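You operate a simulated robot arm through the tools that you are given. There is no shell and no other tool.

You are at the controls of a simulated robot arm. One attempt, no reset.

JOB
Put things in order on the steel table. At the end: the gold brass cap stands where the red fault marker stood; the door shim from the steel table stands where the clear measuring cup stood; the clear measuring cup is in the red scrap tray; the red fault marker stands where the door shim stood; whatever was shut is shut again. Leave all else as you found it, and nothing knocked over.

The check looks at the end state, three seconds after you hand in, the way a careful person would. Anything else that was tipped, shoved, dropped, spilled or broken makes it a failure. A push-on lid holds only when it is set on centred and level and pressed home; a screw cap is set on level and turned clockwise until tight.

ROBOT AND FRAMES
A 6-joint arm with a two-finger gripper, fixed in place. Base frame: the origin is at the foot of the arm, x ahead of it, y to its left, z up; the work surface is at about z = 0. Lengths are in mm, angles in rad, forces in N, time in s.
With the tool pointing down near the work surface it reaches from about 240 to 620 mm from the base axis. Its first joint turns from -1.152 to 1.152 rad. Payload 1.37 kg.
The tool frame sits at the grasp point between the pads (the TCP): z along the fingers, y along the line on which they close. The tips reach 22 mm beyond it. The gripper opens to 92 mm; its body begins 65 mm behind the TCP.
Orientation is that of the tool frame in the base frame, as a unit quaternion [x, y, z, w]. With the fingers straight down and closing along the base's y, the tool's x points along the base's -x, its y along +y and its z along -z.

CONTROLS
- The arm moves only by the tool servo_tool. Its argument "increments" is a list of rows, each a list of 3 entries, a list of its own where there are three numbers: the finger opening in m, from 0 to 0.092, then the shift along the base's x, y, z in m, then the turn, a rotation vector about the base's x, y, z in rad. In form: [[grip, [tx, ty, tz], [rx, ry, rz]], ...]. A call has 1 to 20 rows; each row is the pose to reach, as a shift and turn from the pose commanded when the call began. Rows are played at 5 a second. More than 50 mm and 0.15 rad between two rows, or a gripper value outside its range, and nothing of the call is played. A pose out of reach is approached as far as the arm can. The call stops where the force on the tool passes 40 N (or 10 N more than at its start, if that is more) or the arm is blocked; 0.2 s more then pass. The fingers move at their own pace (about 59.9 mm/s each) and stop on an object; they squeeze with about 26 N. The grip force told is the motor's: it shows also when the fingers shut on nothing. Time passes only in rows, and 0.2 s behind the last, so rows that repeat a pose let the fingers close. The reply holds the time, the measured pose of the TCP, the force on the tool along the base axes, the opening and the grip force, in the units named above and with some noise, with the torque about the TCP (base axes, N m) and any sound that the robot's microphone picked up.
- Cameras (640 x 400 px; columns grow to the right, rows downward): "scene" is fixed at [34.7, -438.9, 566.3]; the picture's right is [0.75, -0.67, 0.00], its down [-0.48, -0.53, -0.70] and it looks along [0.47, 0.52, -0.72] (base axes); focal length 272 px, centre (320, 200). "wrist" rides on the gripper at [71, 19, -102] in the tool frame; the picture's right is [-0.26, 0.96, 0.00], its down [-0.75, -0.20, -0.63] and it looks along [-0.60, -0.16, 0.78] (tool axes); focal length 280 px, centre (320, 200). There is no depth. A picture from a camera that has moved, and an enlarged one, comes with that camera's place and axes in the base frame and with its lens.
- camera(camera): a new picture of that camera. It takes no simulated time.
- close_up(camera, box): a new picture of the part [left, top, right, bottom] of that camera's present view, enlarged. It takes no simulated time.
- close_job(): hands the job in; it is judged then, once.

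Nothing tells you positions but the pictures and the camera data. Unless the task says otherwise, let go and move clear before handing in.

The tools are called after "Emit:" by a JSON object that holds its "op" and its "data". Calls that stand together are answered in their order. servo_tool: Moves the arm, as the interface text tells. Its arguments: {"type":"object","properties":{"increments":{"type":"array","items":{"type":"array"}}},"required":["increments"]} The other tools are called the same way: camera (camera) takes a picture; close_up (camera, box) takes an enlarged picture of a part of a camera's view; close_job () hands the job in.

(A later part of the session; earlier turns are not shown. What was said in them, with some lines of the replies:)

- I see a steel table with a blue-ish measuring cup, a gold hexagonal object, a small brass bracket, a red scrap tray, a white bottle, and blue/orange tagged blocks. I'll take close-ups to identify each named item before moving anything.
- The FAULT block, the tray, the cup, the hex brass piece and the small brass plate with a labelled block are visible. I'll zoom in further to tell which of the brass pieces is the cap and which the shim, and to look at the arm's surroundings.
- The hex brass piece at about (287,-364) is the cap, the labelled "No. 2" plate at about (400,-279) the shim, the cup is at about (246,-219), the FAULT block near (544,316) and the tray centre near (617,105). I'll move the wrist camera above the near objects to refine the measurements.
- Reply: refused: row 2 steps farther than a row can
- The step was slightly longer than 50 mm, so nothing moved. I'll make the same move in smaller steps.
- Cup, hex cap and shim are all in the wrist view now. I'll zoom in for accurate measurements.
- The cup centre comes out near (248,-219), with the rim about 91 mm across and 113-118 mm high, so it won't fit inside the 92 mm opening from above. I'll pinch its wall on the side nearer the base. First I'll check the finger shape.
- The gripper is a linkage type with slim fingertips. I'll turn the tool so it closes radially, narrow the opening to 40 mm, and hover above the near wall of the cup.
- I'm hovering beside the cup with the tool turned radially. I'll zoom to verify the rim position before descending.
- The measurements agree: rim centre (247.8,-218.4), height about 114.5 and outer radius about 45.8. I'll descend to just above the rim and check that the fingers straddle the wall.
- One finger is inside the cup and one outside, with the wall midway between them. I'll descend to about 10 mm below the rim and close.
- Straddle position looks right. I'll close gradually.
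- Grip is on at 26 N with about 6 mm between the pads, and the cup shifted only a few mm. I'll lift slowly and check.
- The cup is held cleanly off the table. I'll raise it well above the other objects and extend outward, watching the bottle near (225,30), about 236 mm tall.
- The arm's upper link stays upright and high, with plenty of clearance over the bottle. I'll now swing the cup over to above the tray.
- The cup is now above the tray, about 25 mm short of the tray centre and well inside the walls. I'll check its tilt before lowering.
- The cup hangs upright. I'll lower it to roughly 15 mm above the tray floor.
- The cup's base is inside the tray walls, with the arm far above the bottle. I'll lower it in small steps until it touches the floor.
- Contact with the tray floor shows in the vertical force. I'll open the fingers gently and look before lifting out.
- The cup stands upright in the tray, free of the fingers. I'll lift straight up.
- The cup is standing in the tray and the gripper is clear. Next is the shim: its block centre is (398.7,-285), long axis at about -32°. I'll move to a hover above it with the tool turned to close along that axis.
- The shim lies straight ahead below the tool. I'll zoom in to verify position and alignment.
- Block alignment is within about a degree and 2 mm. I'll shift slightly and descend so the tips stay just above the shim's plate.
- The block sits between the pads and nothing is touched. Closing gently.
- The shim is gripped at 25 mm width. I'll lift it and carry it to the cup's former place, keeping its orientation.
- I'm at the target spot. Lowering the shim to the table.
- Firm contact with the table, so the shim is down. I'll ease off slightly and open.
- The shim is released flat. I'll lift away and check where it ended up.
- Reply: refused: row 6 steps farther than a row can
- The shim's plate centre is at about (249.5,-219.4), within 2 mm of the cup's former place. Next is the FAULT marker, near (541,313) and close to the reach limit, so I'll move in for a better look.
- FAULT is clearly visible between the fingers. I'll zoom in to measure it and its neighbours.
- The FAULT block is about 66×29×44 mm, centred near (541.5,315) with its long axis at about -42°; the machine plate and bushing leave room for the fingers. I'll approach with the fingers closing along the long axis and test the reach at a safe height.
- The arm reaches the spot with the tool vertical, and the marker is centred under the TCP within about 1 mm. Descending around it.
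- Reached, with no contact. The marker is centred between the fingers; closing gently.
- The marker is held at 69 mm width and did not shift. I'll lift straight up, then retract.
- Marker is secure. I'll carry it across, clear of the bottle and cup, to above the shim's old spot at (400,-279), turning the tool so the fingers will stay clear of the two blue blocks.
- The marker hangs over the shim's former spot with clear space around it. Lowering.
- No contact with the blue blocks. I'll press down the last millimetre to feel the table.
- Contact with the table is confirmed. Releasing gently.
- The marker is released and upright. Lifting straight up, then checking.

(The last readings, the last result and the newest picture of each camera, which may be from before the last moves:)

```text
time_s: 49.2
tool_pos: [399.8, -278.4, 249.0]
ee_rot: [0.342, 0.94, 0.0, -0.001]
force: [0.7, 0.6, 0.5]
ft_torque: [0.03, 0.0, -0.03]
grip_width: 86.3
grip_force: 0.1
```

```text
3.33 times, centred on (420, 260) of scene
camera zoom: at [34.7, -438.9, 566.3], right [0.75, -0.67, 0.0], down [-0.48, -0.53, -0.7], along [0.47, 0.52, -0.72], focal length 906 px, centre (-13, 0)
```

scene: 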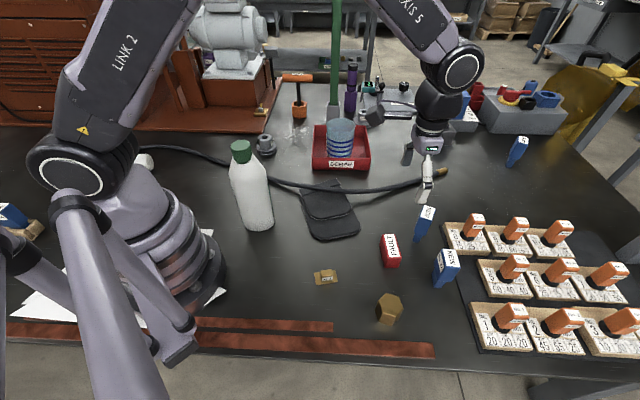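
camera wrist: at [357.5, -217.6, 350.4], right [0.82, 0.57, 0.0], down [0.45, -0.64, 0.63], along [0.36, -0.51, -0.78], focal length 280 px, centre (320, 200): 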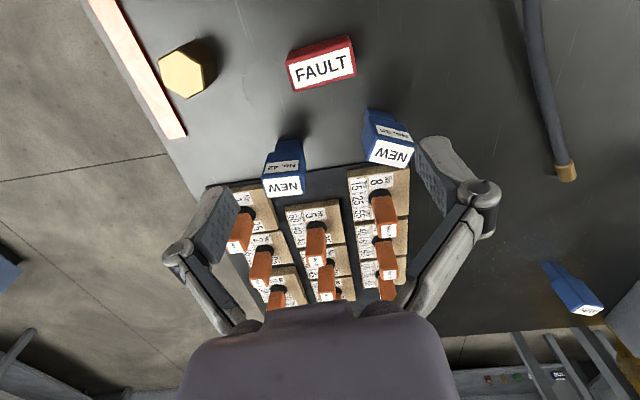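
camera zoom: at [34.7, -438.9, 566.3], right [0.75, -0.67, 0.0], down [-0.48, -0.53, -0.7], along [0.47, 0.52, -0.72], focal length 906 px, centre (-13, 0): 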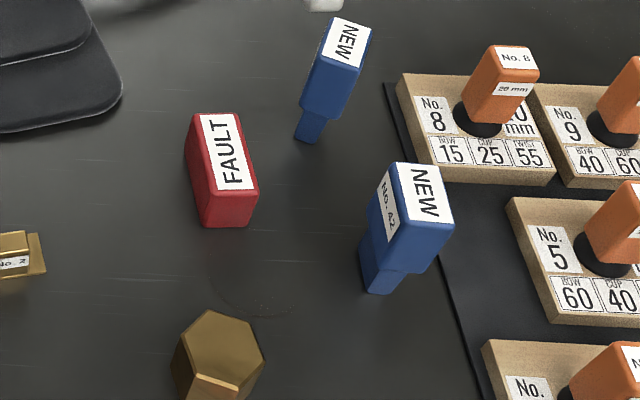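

The marker stands at the shim's old place and the blue blocks are untouched. Last is the hex cap, centre about (288,-363.5), 44 mm across flats and 46 mm high. I'll hover above it, closing along base y across two flats.

Emit:
{"op": "servo_tool", "data": {"increments": [[0.08, [-0.0222, -0.0171, -0.008], [0, 0, 0.1347]], [0.07, [-0.0444, -0.0343, -0.02], [0, 0, 0.2694]], [0.07, [-0.0667, -0.0514, -0.035], [0, 0, 0.4042]], [0.07, [-0.0889, -0.0686, -0.05], [0, 0, 0.5389]], [0.07, [-0.1111, -0.0857, -0.068], [0, 0, 0.6736]], [0.07, [-0.1111, -0.0857, -0.068], [0, 0, 0.6736]]]}}

Emit:
{"op": "camera", "data": {"camera": "scene"}}

Emit:
{"op": "camera", "data": {"camera": "wrist"}}

Emit:
{"op": "close_up", "data": {"camera": "wrist", "box": [260, 30, 380, 130]}}

```text
time_s: 50.6
tool_pos: [287.7, -364.6, 180.3]
ee_rot: [0.012, 1.0, -0.001, -0.001]
force: [-0.3, -0.8, 0.5]
ft_torque: [0.02, -0.02, -0.04]
grip_width: 69.9
grip_force: 0.1
```

```text
taken
```

scene: 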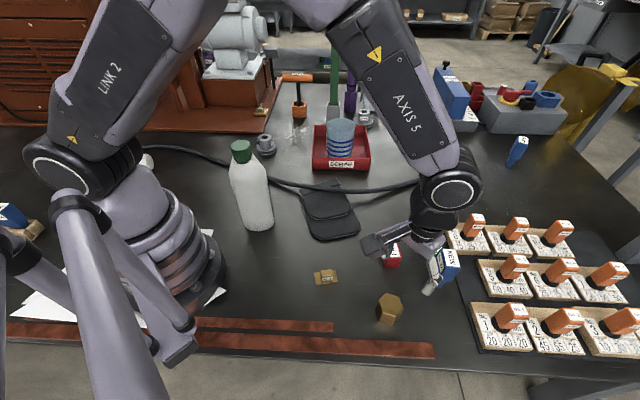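

```text
taken
camera wrist: at [218.0, -342.7, 281.5], right [0.28, 0.96, 0.0], down [0.75, -0.22, 0.63], along [0.6, -0.18, -0.78], focal length 280 px, centre (320, 200)
```

wrist: 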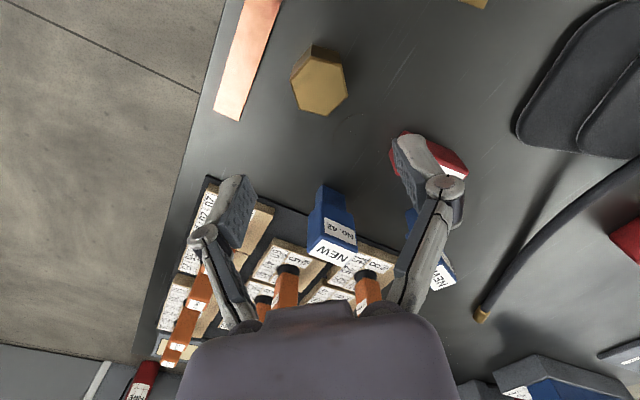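

```text
4.00 times, centred on (320, 80) of wrist
camera zoom: at [218.0, -342.7, 281.5], right [0.28, 0.96, 0.0], down [0.75, -0.22, 0.63], along [0.6, -0.18, -0.78], focal length 1122 px, centre (320, 680)
```

zoom: 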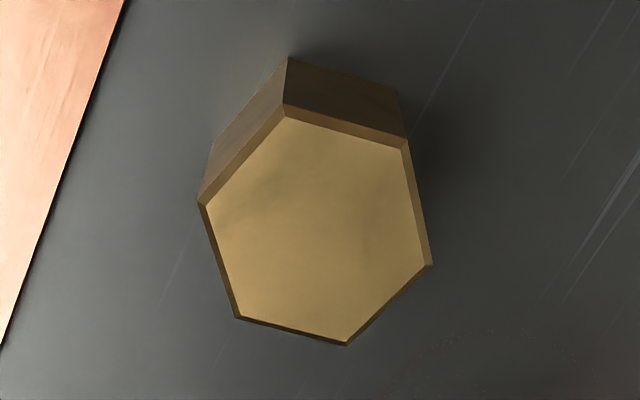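

The cap is centred under the TCP within 1 mm and two of its flats line up with the fingers. Descending with a 60 mm opening to keep clear of the copper bar.

Emit:
{"op": "servo_tool", "data": {"increments": [[0.06, [-0.0005, -0.0003, -0.04], [0, 0, 0]], [0.06, [-0.0005, -0.0003, -0.08], [0, 0, 0]], [0.06, [-0.0005, -0.0003, -0.11], [0, 0, 0]], [0.06, [-0.0005, -0.0003, -0.13], [0, 0, 0]], [0.06, [-0.0005, -0.0003, -0.145], [0, 0, 0]], [0.06, [-0.0005, -0.0003, -0.153], [0, 0, 0]], [0.06, [-0.0005, -0.0003, -0.153], [0, 0, 0]]]}}

Emit:
{"op": "camera", "data": {"camera": "wrist"}}

Emit:
{"op": "close_up", "data": {"camera": "scene", "box": [330, 220, 460, 350]}}

```text
time_s: 52.2
tool_pos: [287.8, -362.8, 25.8]
ee_rot: [0.012, 1.0, -0.001, -0.001]
force: [-0.3, -0.5, 0.3]
ft_torque: [-0.05, 0.0, 0.0]
grip_width: 60.1
grip_force: 0.1
```

```text
taken
camera wrist: at [217.6, -342.3, 127.5], right [0.29, 0.96, 0.0], down [0.75, -0.22, 0.63], along [0.6, -0.18, -0.78], focal length 280 px, centre (320, 200)
```

wrist: 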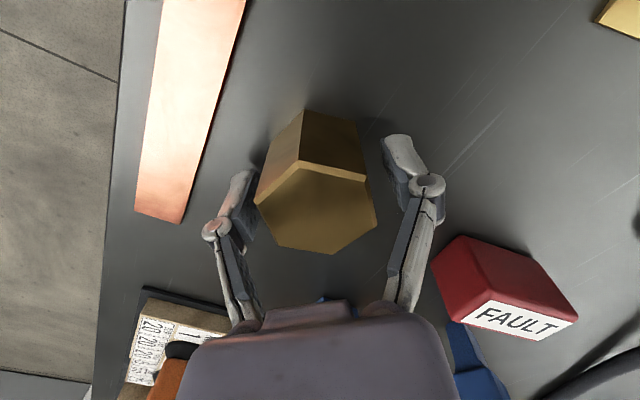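

```text
3.08 times, centred on (395, 285) of scene
camera zoom: at [34.7, -438.9, 566.3], right [0.75, -0.67, 0.0], down [-0.48, -0.53, -0.7], along [0.47, 0.52, -0.72], focal length 837 px, centre (89, -62)
```

zoom: 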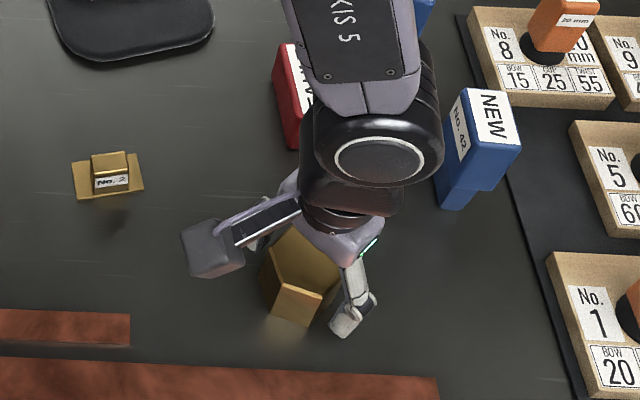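

The cap lies between the pads. Closing gently.

Emit:
{"op": "servo_tool", "data": {"increments": [[0.052, [0, 0, 0], [0, 0, 0]], [0.048, [0, 0, 0], [0, 0, 0]], [0.045, [0, 0, 0], [0, 0, 0]], [0.043, [0, 0, 0], [0, 0, 0]], [0.04, [0, 0, 0], [0, 0, 0]], [0.034, [0, 0, 0], [0, 0, 0]], [0.034, [0, 0, 0], [0, 0, 0]]]}}

Emit:
{"op": "camera", "data": {"camera": "wrist"}}

```text
time_s: 53.8
tool_pos: [287.5, -363.3, 25.5]
ee_rot: [0.013, 1.0, -0.001, -0.001]
force: [0.2, -1.0, 1.6]
ft_torque: [-0.08, -0.04, 0.0]
grip_width: 49.6
grip_force: 26.0
```

```text
taken
camera wrist: at [217.7, -342.4, 127.8], right [0.29, 0.96, 0.0], down [0.75, -0.22, 0.63], along [0.6, -0.18, -0.78], focal length 280 px, centre (320, 200)
```

wrist: 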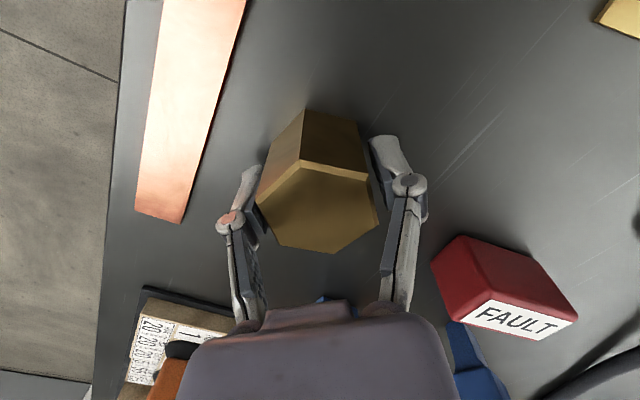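

The fingers stopped at 49.6 mm, so the cap is held slightly wider than its visible flats, but at full grip force. I'll lift slowly and check that it is held level.

Emit:
{"op": "servo_tool", "data": {"increments": [[0.034, [0, 0, 0.003], [0, 0, 0]], [0.034, [0, 0, 0.01], [0, 0, 0]], [0.034, [0, 0, 0.025], [0, 0, 0]], [0.034, [0, 0, 0.05], [0, 0, 0]], [0.034, [0, 0, 0.05], [0, 0, 0]]]}}

Emit:
{"op": "camera", "data": {"camera": "wrist"}}

Emit:
{"op": "close_up", "data": {"camera": "scene", "box": [330, 200, 460, 330]}}

```text
time_s: 55.0
tool_pos: [287.5, -363.0, 76.8]
ee_rot: [0.012, 1.0, 0.0, -0.001]
force: [-0.2, 0.7, -3.7]
ft_torque: [-0.03, -0.04, -0.05]
grip_width: 49.3
grip_force: 26.0
```

```text
taken
camera wrist: at [217.8, -342.4, 178.5], right [0.29, 0.96, 0.0], down [0.75, -0.22, 0.62], along [0.6, -0.18, -0.78], focal length 280 px, centre (320, 200)
```

wrist: 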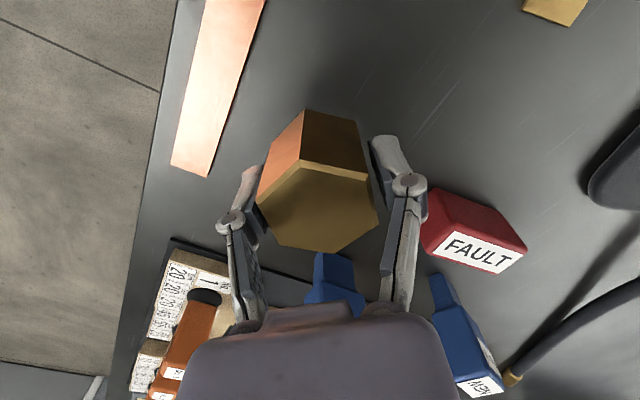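

```text
3.08 times, centred on (395, 265) of scene
camera zoom: at [34.7, -438.9, 566.3], right [0.75, -0.67, 0.0], down [-0.48, -0.53, -0.7], along [0.47, 0.52, -0.72], focal length 837 px, centre (89, 0)
```

zoom: 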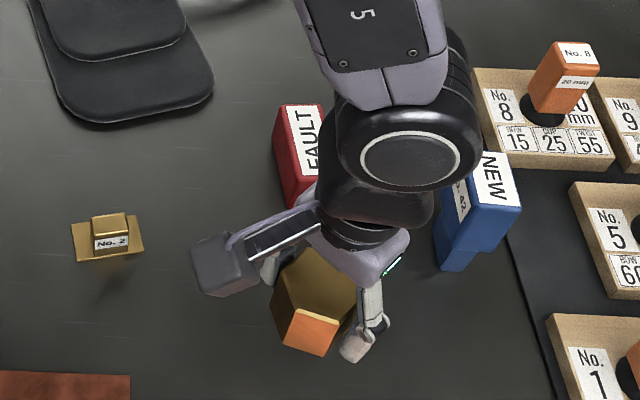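

The cap is held level at about 0.37 kg. I'll lift it high and carry it around to the marker's former side.

Emit:
{"op": "servo_tool", "data": {"increments": [[0.034, [0, 0, 0.04], [0, 0, 0]], [0.034, [0, 0, 0.08], [0, 0, 0]], [0.034, [0.005, 0, 0.12], [0, 0, 0]], [0.034, [0.015, 0.01, 0.16], [0, 0, 0]], [0.034, [0.03, 0.025, 0.195], [0, 0, 0]], [0.034, [0.05, 0.045, 0.215], [0, 0, 0.0575]], [0.034, [0.075, 0.075, 0.222], [0, 0, 0.115]], [0.034, [0.1, 0.107, 0.222], [0, 0, 0.1725]], [0.034, [0.123, 0.14, 0.222], [0, 0, 0.23]], [0.034, [0.143, 0.174, 0.222], [0, 0, 0.2875]], [0.034, [0.16, 0.209, 0.222], [0, 0, 0.345]], [0.034, [0.173, 0.245, 0.222], [0, 0, 0.4025]], [0.034, [0.183, 0.282, 0.222], [0, 0, 0.46]], [0.034, [0.189, 0.32, 0.222], [0, 0, 0.5175]], [0.034, [0.192, 0.358, 0.222], [0, 0, 0.575]], [0.034, [0.192, 0.397, 0.222], [0, 0, 0.6325]], [0.034, [0.19, 0.436, 0.222], [0, 0, 0.69]], [0.034, [0.185, 0.474, 0.222], [0, 0, 0.7475]], [0.034, [0.178, 0.512, 0.222], [0, 0, 0.805]], [0.034, [0.17, 0.549, 0.222], [0, 0, 0.8624]]]}}

Emit:
{"op": "camera", "data": {"camera": "scene"}}

Emit:
{"op": "camera", "data": {"camera": "wrist"}}

```text
time_s: 59.2
tool_pos: [458.4, 186.3, 299.2]
ee_rot: [-0.408, 0.913, -0.002, 0.001]
force: [-0.2, -0.9, -4.4]
ft_torque: [0.0, -0.01, -0.01]
grip_width: 49.2
grip_force: 25.7
```

```text
taken
```

scene: 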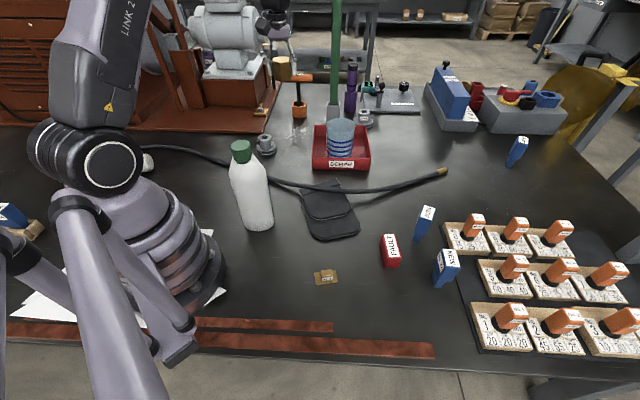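

```text
taken
camera wrist: at [396.4, 146.5, 400.4], right [-0.54, 0.84, 0.0], down [0.66, 0.42, 0.63], along [0.53, 0.34, -0.78], focal length 280 px, centre (320, 200)
```

wrist: 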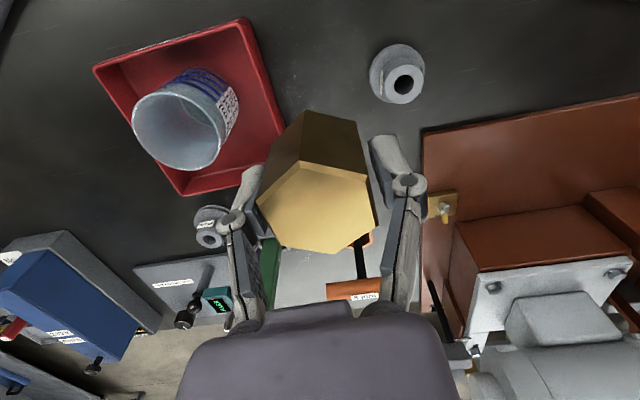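

Cap secure. I'll extend to above the marker's former position at about (542.5,316).

Emit:
{"op": "servo_tool", "data": {"increments": [[0.034, [0.012, 0.02, -0.025], [0, 0, 0]], [0.034, [0.024, 0.042, -0.055], [0, 0, 0]], [0.034, [0.034, 0.06, -0.095], [0, 0, 0]], [0.034, [0.042, 0.074, -0.135], [0, 0, 0]], [0.034, [0.052, 0.088, -0.165], [0, 0, 0]], [0.034, [0.065, 0.105, -0.18], [0, 0, 0]], [0.034, [0.076, 0.12, -0.185], [0, 0, 0]], [0.034, [0.085, 0.1308, -0.189], [0, 0, 0]], [0.034, [0.085, 0.1308, -0.189], [0, 0, 0]]]}}

Emit:
{"op": "close_up", "data": {"camera": "scene", "box": [210, 30, 350, 160]}}

Emit:
{"op": "camera", "data": {"camera": "wrist"}}

```text
time_s: 61.2
tool_pos: [542.5, 316.5, 110.3]
ee_rot: [-0.407, 0.914, 0.001, 0.0]
force: [-0.7, -0.7, -3.5]
ft_torque: [0.02, 0.0, 0.0]
grip_width: 49.4
grip_force: 25.7
```

```text
3.08 times, centred on (280, 95) of scene
camera zoom: at [34.7, -438.9, 566.3], right [0.75, -0.67, 0.0], down [-0.48, -0.53, -0.7], along [0.47, 0.52, -0.72], focal length 837 px, centre (443, 523)
```

zoom: 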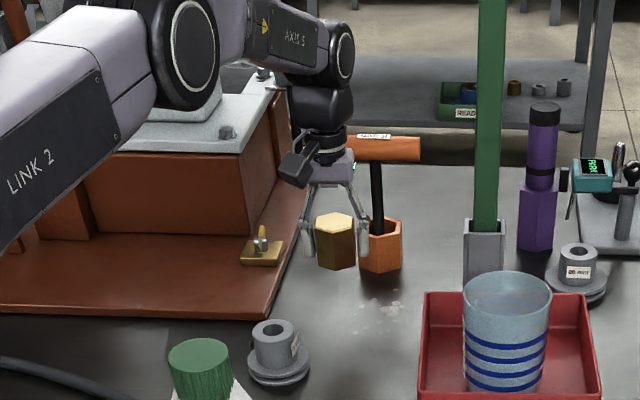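

```text
taken
camera wrist: at [481.3, 276.5, 210.9], right [-0.54, 0.84, 0.0], down [0.66, 0.42, 0.62], along [0.53, 0.34, -0.78], focal length 280 px, centre (320, 200)
```

wrist: 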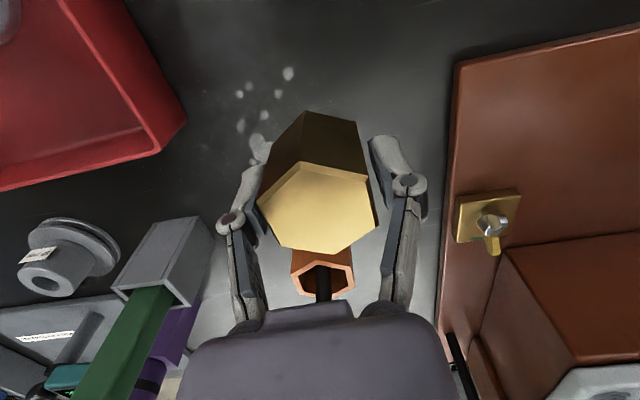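

The cap is directly above the spot and the orange holder stays behind it. Lowering.

Emit:
{"op": "servo_tool", "data": {"increments": [[0.034, [0, 0, -0.025], [0, 0, 0]], [0.034, [0, 0, -0.048], [0, 0, 0]], [0.034, [0, 0, -0.065], [0, 0, 0]], [0.034, [0, 0, -0.075], [0, 0, 0]], [0.034, [0, 0, -0.08], [0, 0, 0]], [0.034, [0, 0, -0.0815], [0, 0, 0]]]}}

Emit:
{"op": "close_up", "data": {"camera": "scene", "box": [230, 60, 340, 160]}}

```text
time_s: 62.6
tool_pos: [543.5, 316.3, 29.4]
ee_rot: [-0.406, 0.914, 0.0, 0.0]
force: [0.1, -0.1, -4.2]
ft_torque: [-0.02, 0.02, -0.01]
grip_width: 49.2
grip_force: 26.0
```

```text
4.00 times, centred on (285, 110) of scene
camera zoom: at [34.7, -438.9, 566.3], right [0.75, -0.67, 0.0], down [-0.48, -0.53, -0.7], along [0.47, 0.52, -0.72], focal length 1088 px, centre (460, 560)
```

zoom: 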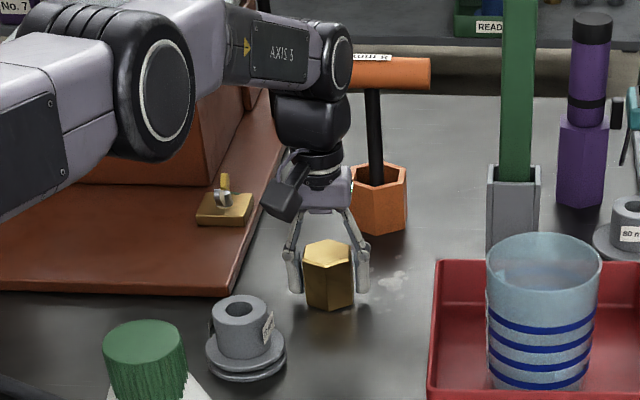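

Emit:
{"op": "servo_tool", "data": {"increments": [[0.034, [0, 0, -0.0008], [0, 0, 0]], [0.034, [0, 0, -0.0015], [0, 0, 0]], [0.034, [0, 0, -0.0022], [0, 0, 0]]]}}

```text
time_s: 63.4
tool_pos: [542.5, 316.8, 25.5]
ee_rot: [-0.406, 0.914, -0.001, 0.0]
force: [-1.9, -0.5, -1.2]
ft_torque: [-0.05, -0.03, -0.04]
grip_width: 49.3
grip_force: 26.1
```

Emit:
{"op": "servo_tool", "data": {"increments": [[0.034, [0, 0, -0.0005], [0, 0, 0]], [0.034, [0, 0, -0.001], [0, 0, 0]]]}}

```text
time_s: 64.0
tool_pos: [543.9, 315.6, 26.3]
ee_rot: [-0.406, 0.914, 0.001, 0.001]
force: [-5.3, -0.3, 10.3]
ft_torque: [-0.21, 0.23, -0.11]
grip_width: 49.1
grip_force: 26.1
```

The cap is firmly on the table. I'll ease off and release.

Emit:
{"op": "servo_tool", "data": {"increments": [[0.034, [0, 0, 0.0007], [0, 0, 0]], [0.051, [0, 0, 0.0009], [0, 0, 0]], [0.054, [0, 0, 0.0009], [0, 0, 0]], [0.06, [0, 0, 0.0009], [0, 0, 0]], [0.066, [0, 0, 0.0009], [0, 0, 0]]]}}

Emit:
{"op": "camera", "data": {"camera": "wrist"}}

Emit:
{"op": "close_up", "data": {"camera": "scene", "box": [230, 60, 340, 160]}}

```text
time_s: 65.2
tool_pos: [542.9, 316.7, 27.2]
ee_rot: [-0.406, 0.914, -0.001, 0.0]
force: [-0.2, -0.3, 0.8]
ft_torque: [0.01, 0.0, -0.02]
grip_width: 65.9
grip_force: 0.0
```

```text
taken
camera wrist: at [481.4, 276.4, 127.5], right [-0.54, 0.84, 0.0], down [0.66, 0.42, 0.63], along [0.53, 0.34, -0.78], focal length 280 px, centre (320, 200)
```

wrist: 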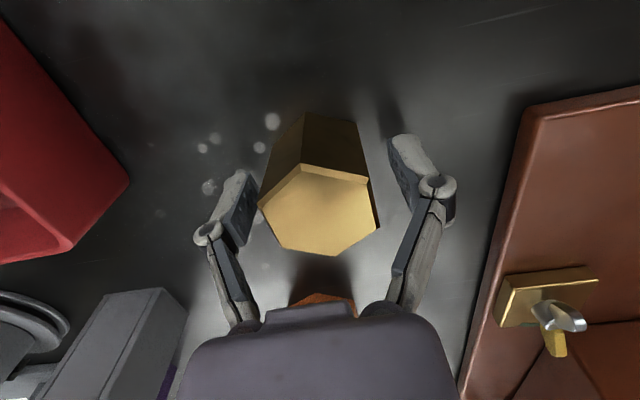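

```text
4.00 times, centred on (285, 110) of scene
camera zoom: at [34.7, -438.9, 566.3], right [0.75, -0.67, 0.0], down [-0.48, -0.53, -0.7], along [0.47, 0.52, -0.72], focal length 1088 px, centre (460, 560)
```

zoom: 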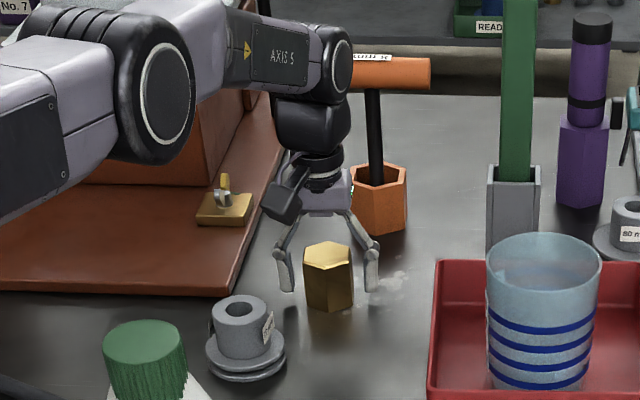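

The cap stands upright on the marker's former spot. I'll lift straight up and retract.

Emit:
{"op": "servo_tool", "data": {"increments": [[0.066, [0, 0, 0.01], [0, 0, 0]], [0.066, [0, 0, 0.03], [0, 0, 0]], [0.066, [0, 0, 0.065], [0, 0, 0]], [0.066, [0, 0, 0.1], [0, 0, 0]], [0.066, [-0.01, -0.012, 0.135], [0, 0, 0]], [0.066, [-0.025, -0.032, 0.17], [0, 0, 0]], [0.066, [-0.045, -0.057, 0.205], [0, 0, 0]], [0.066, [-0.065, -0.083, 0.24], [0, 0, 0]], [0.066, [-0.085, -0.11, 0.27], [0, 0, 0]]]}}

Emit:
{"op": "camera", "data": {"camera": "scene"}}

Emit:
{"op": "camera", "data": {"camera": "wrist"}}

Emit:
{"op": "close_up", "data": {"camera": "scene", "box": [230, 60, 390, 180]}}

```text
time_s: 67.2
tool_pos: [457.6, 204.6, 295.8]
ee_rot: [-0.407, 0.914, 0.0, 0.0]
force: [1.1, 0.3, 0.0]
ft_torque: [0.0, -0.02, 0.01]
grip_width: 66.1
grip_force: 0.1
```

```text
taken
```

scene: 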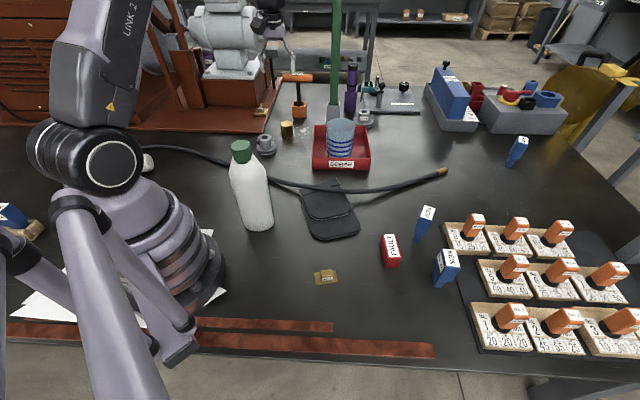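

```text
taken
camera wrist: at [396.2, 165.8, 398.0], right [-0.54, 0.84, 0.0], down [0.66, 0.42, 0.62], along [0.53, 0.34, -0.78], focal length 280 px, centre (320, 200)
```

wrist: 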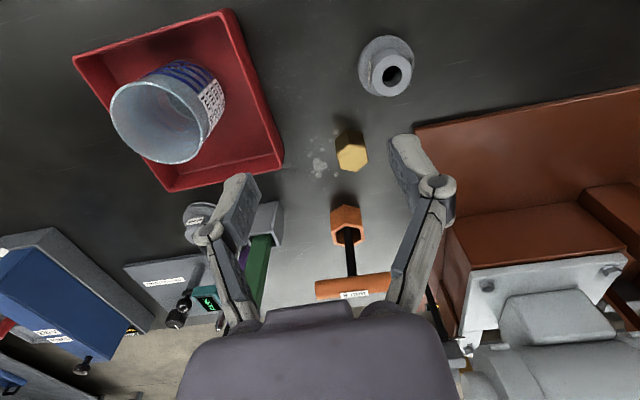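

```text
3.33 times, centred on (310, 120) of scene
camera zoom: at [34.7, -438.9, 566.3], right [0.75, -0.67, 0.0], down [-0.48, -0.53, -0.7], along [0.47, 0.52, -0.72], focal length 906 px, centre (353, 467)
```

zoom: 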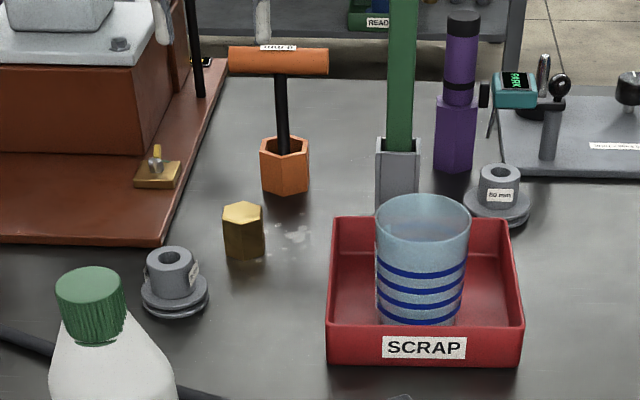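

All four items appear to be in place. Before handing in, I'll double-check identities and surroundings with close-ups.

Emit:
{"op": "close_up", "data": {"camera": "scene", "box": [0, 0, 160, 130]}}

Emit:
{"op": "close_up", "data": {"camera": "scene", "box": [160, 0, 300, 120]}}

Emit:
{"op": "close_up", "data": {"camera": "scene", "box": [360, 0, 520, 120]}}

Emit:
{"op": "close_up", "data": {"camera": "scene", "box": [420, 60, 580, 180]}}

Emit:
{"op": "close_up", "data": {"camera": "scene", "box": [290, 180, 480, 350]}}

Emit:
{"op": "close_up", "data": {"camera": "wrist", "box": [420, 80, 640, 360]}}

```text
3.08 times, centred on (80, 65) of scene
camera zoom: at [34.7, -438.9, 566.3], right [0.75, -0.67, 0.0], down [-0.48, -0.53, -0.7], along [0.47, 0.52, -0.72], focal length 837 px, centre (1058, 615)
```

zoom: 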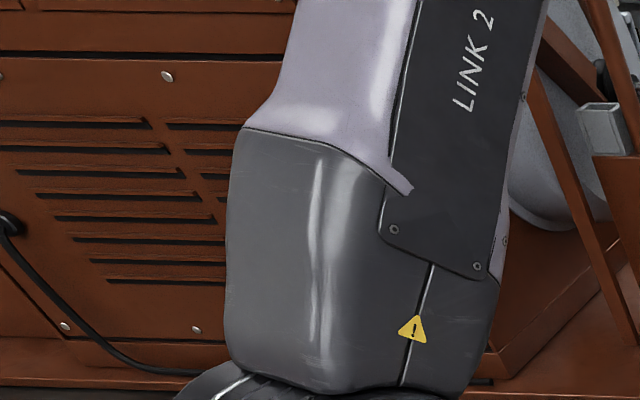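

```text
3.33 times, centred on (230, 60) of scene
camera zoom: at [34.7, -438.9, 566.3], right [0.75, -0.67, 0.0], down [-0.48, -0.53, -0.7], along [0.47, 0.52, -0.72], focal length 906 px, centre (620, 667)
```

zoom: 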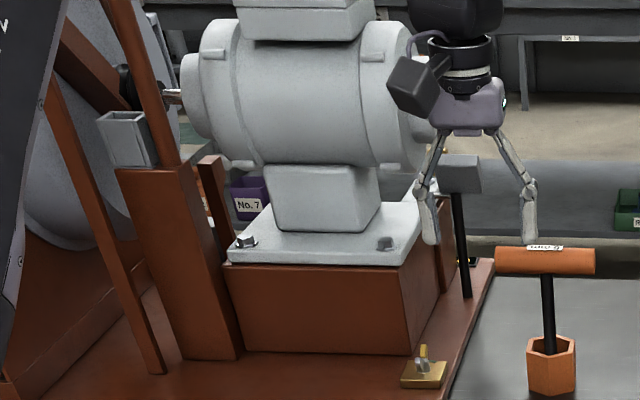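

```text
3.33 times, centred on (440, 60) of scene
camera zoom: at [34.7, -438.9, 566.3], right [0.75, -0.67, 0.0], down [-0.48, -0.53, -0.7], along [0.47, 0.52, -0.72], focal length 906 px, centre (-80, 667)
```

zoom: 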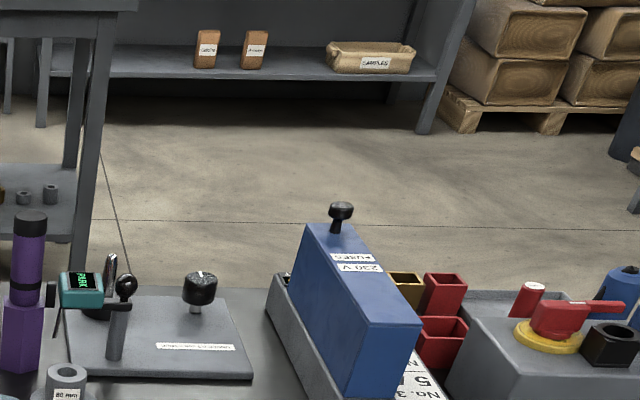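

```text
3.33 times, centred on (500, 120) of scene
camera zoom: at [34.7, -438.9, 566.3], right [0.75, -0.67, 0.0], down [-0.48, -0.53, -0.7], along [0.47, 0.52, -0.72], focal length 906 px, centre (-280, 467)
```

zoom: 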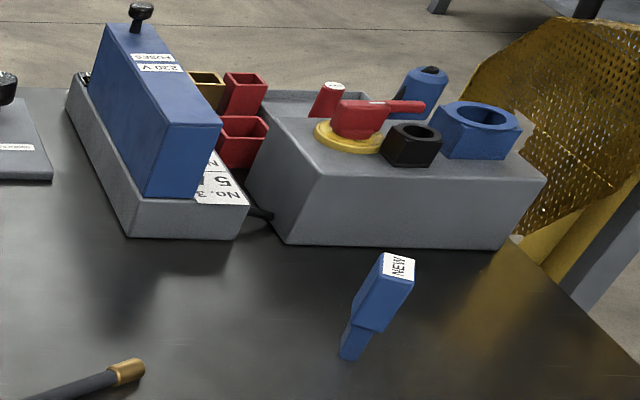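

```text
2.35 times, centred on (385, 265) of scene
camera zoom: at [34.7, -438.9, 566.3], right [0.75, -0.67, 0.0], down [-0.48, -0.53, -0.7], along [0.47, 0.52, -0.72], focal length 640 px, centre (167, 47)
```

zoom: 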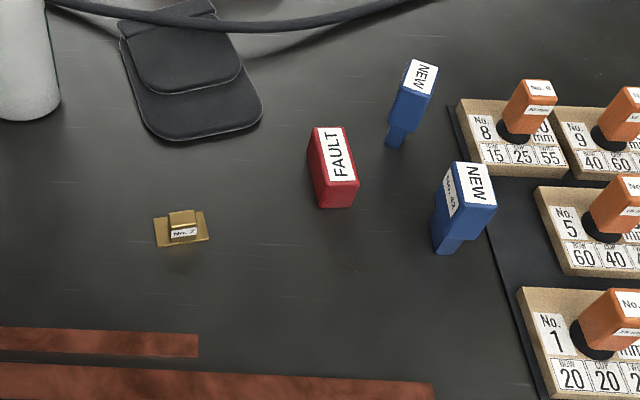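

```text
1.43 times, centred on (530, 220) of wrist
camera zoom: at [396.2, 165.8, 398.0], right [-0.54, 0.84, 0.0], down [0.66, 0.42, 0.62], along [0.53, 0.34, -0.78], focal length 401 px, centre (20, 171)
```

zoom: 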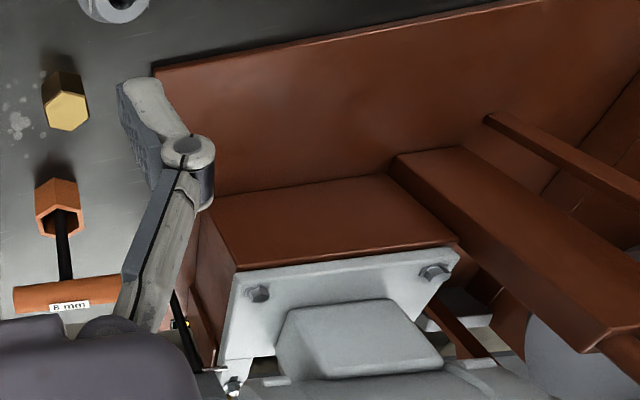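

The picture agrees with the order: cup upright in the scrap tray, shim flat on the cup's former place, FAULT marker standing on the shim's former place, and hex cap standing on the marker's former place. Nothing else has moved and nothing shut was opened, so I'm handing in with the gripper empty and clear.

Emit:
{"op": "close_job", "data": {}}

```text
The job is handed in.
```

The job is handed in, with all four items in their new places and nothing else moved that I could see. No verdict has come back yet.

- **Measuring cup:** it stands upright in the red scrap tray, about 25 mm from the tray's centre and clear of the walls.
- **Door shim:** the brass "No. 2" plate lies flat where the cup stood, within about 2 mm.
- **Fault marker:** it stands upright where the shim stood, turned about 90° from its original direction so the fingers kept clear of the two blue blocks.
- **Brass cap:** the hexagonal cap stands upright where the fault marker stood. The gripper closed on it about 5 mm wider than its flats look, but it held firm and level.

I took the "No. 2" plate to be the door shim and the hexagonal piece to be the brass cap, since neither carries its name. Nothing that was shut was opened. The gripper was empty and clear of everything when I handed in.
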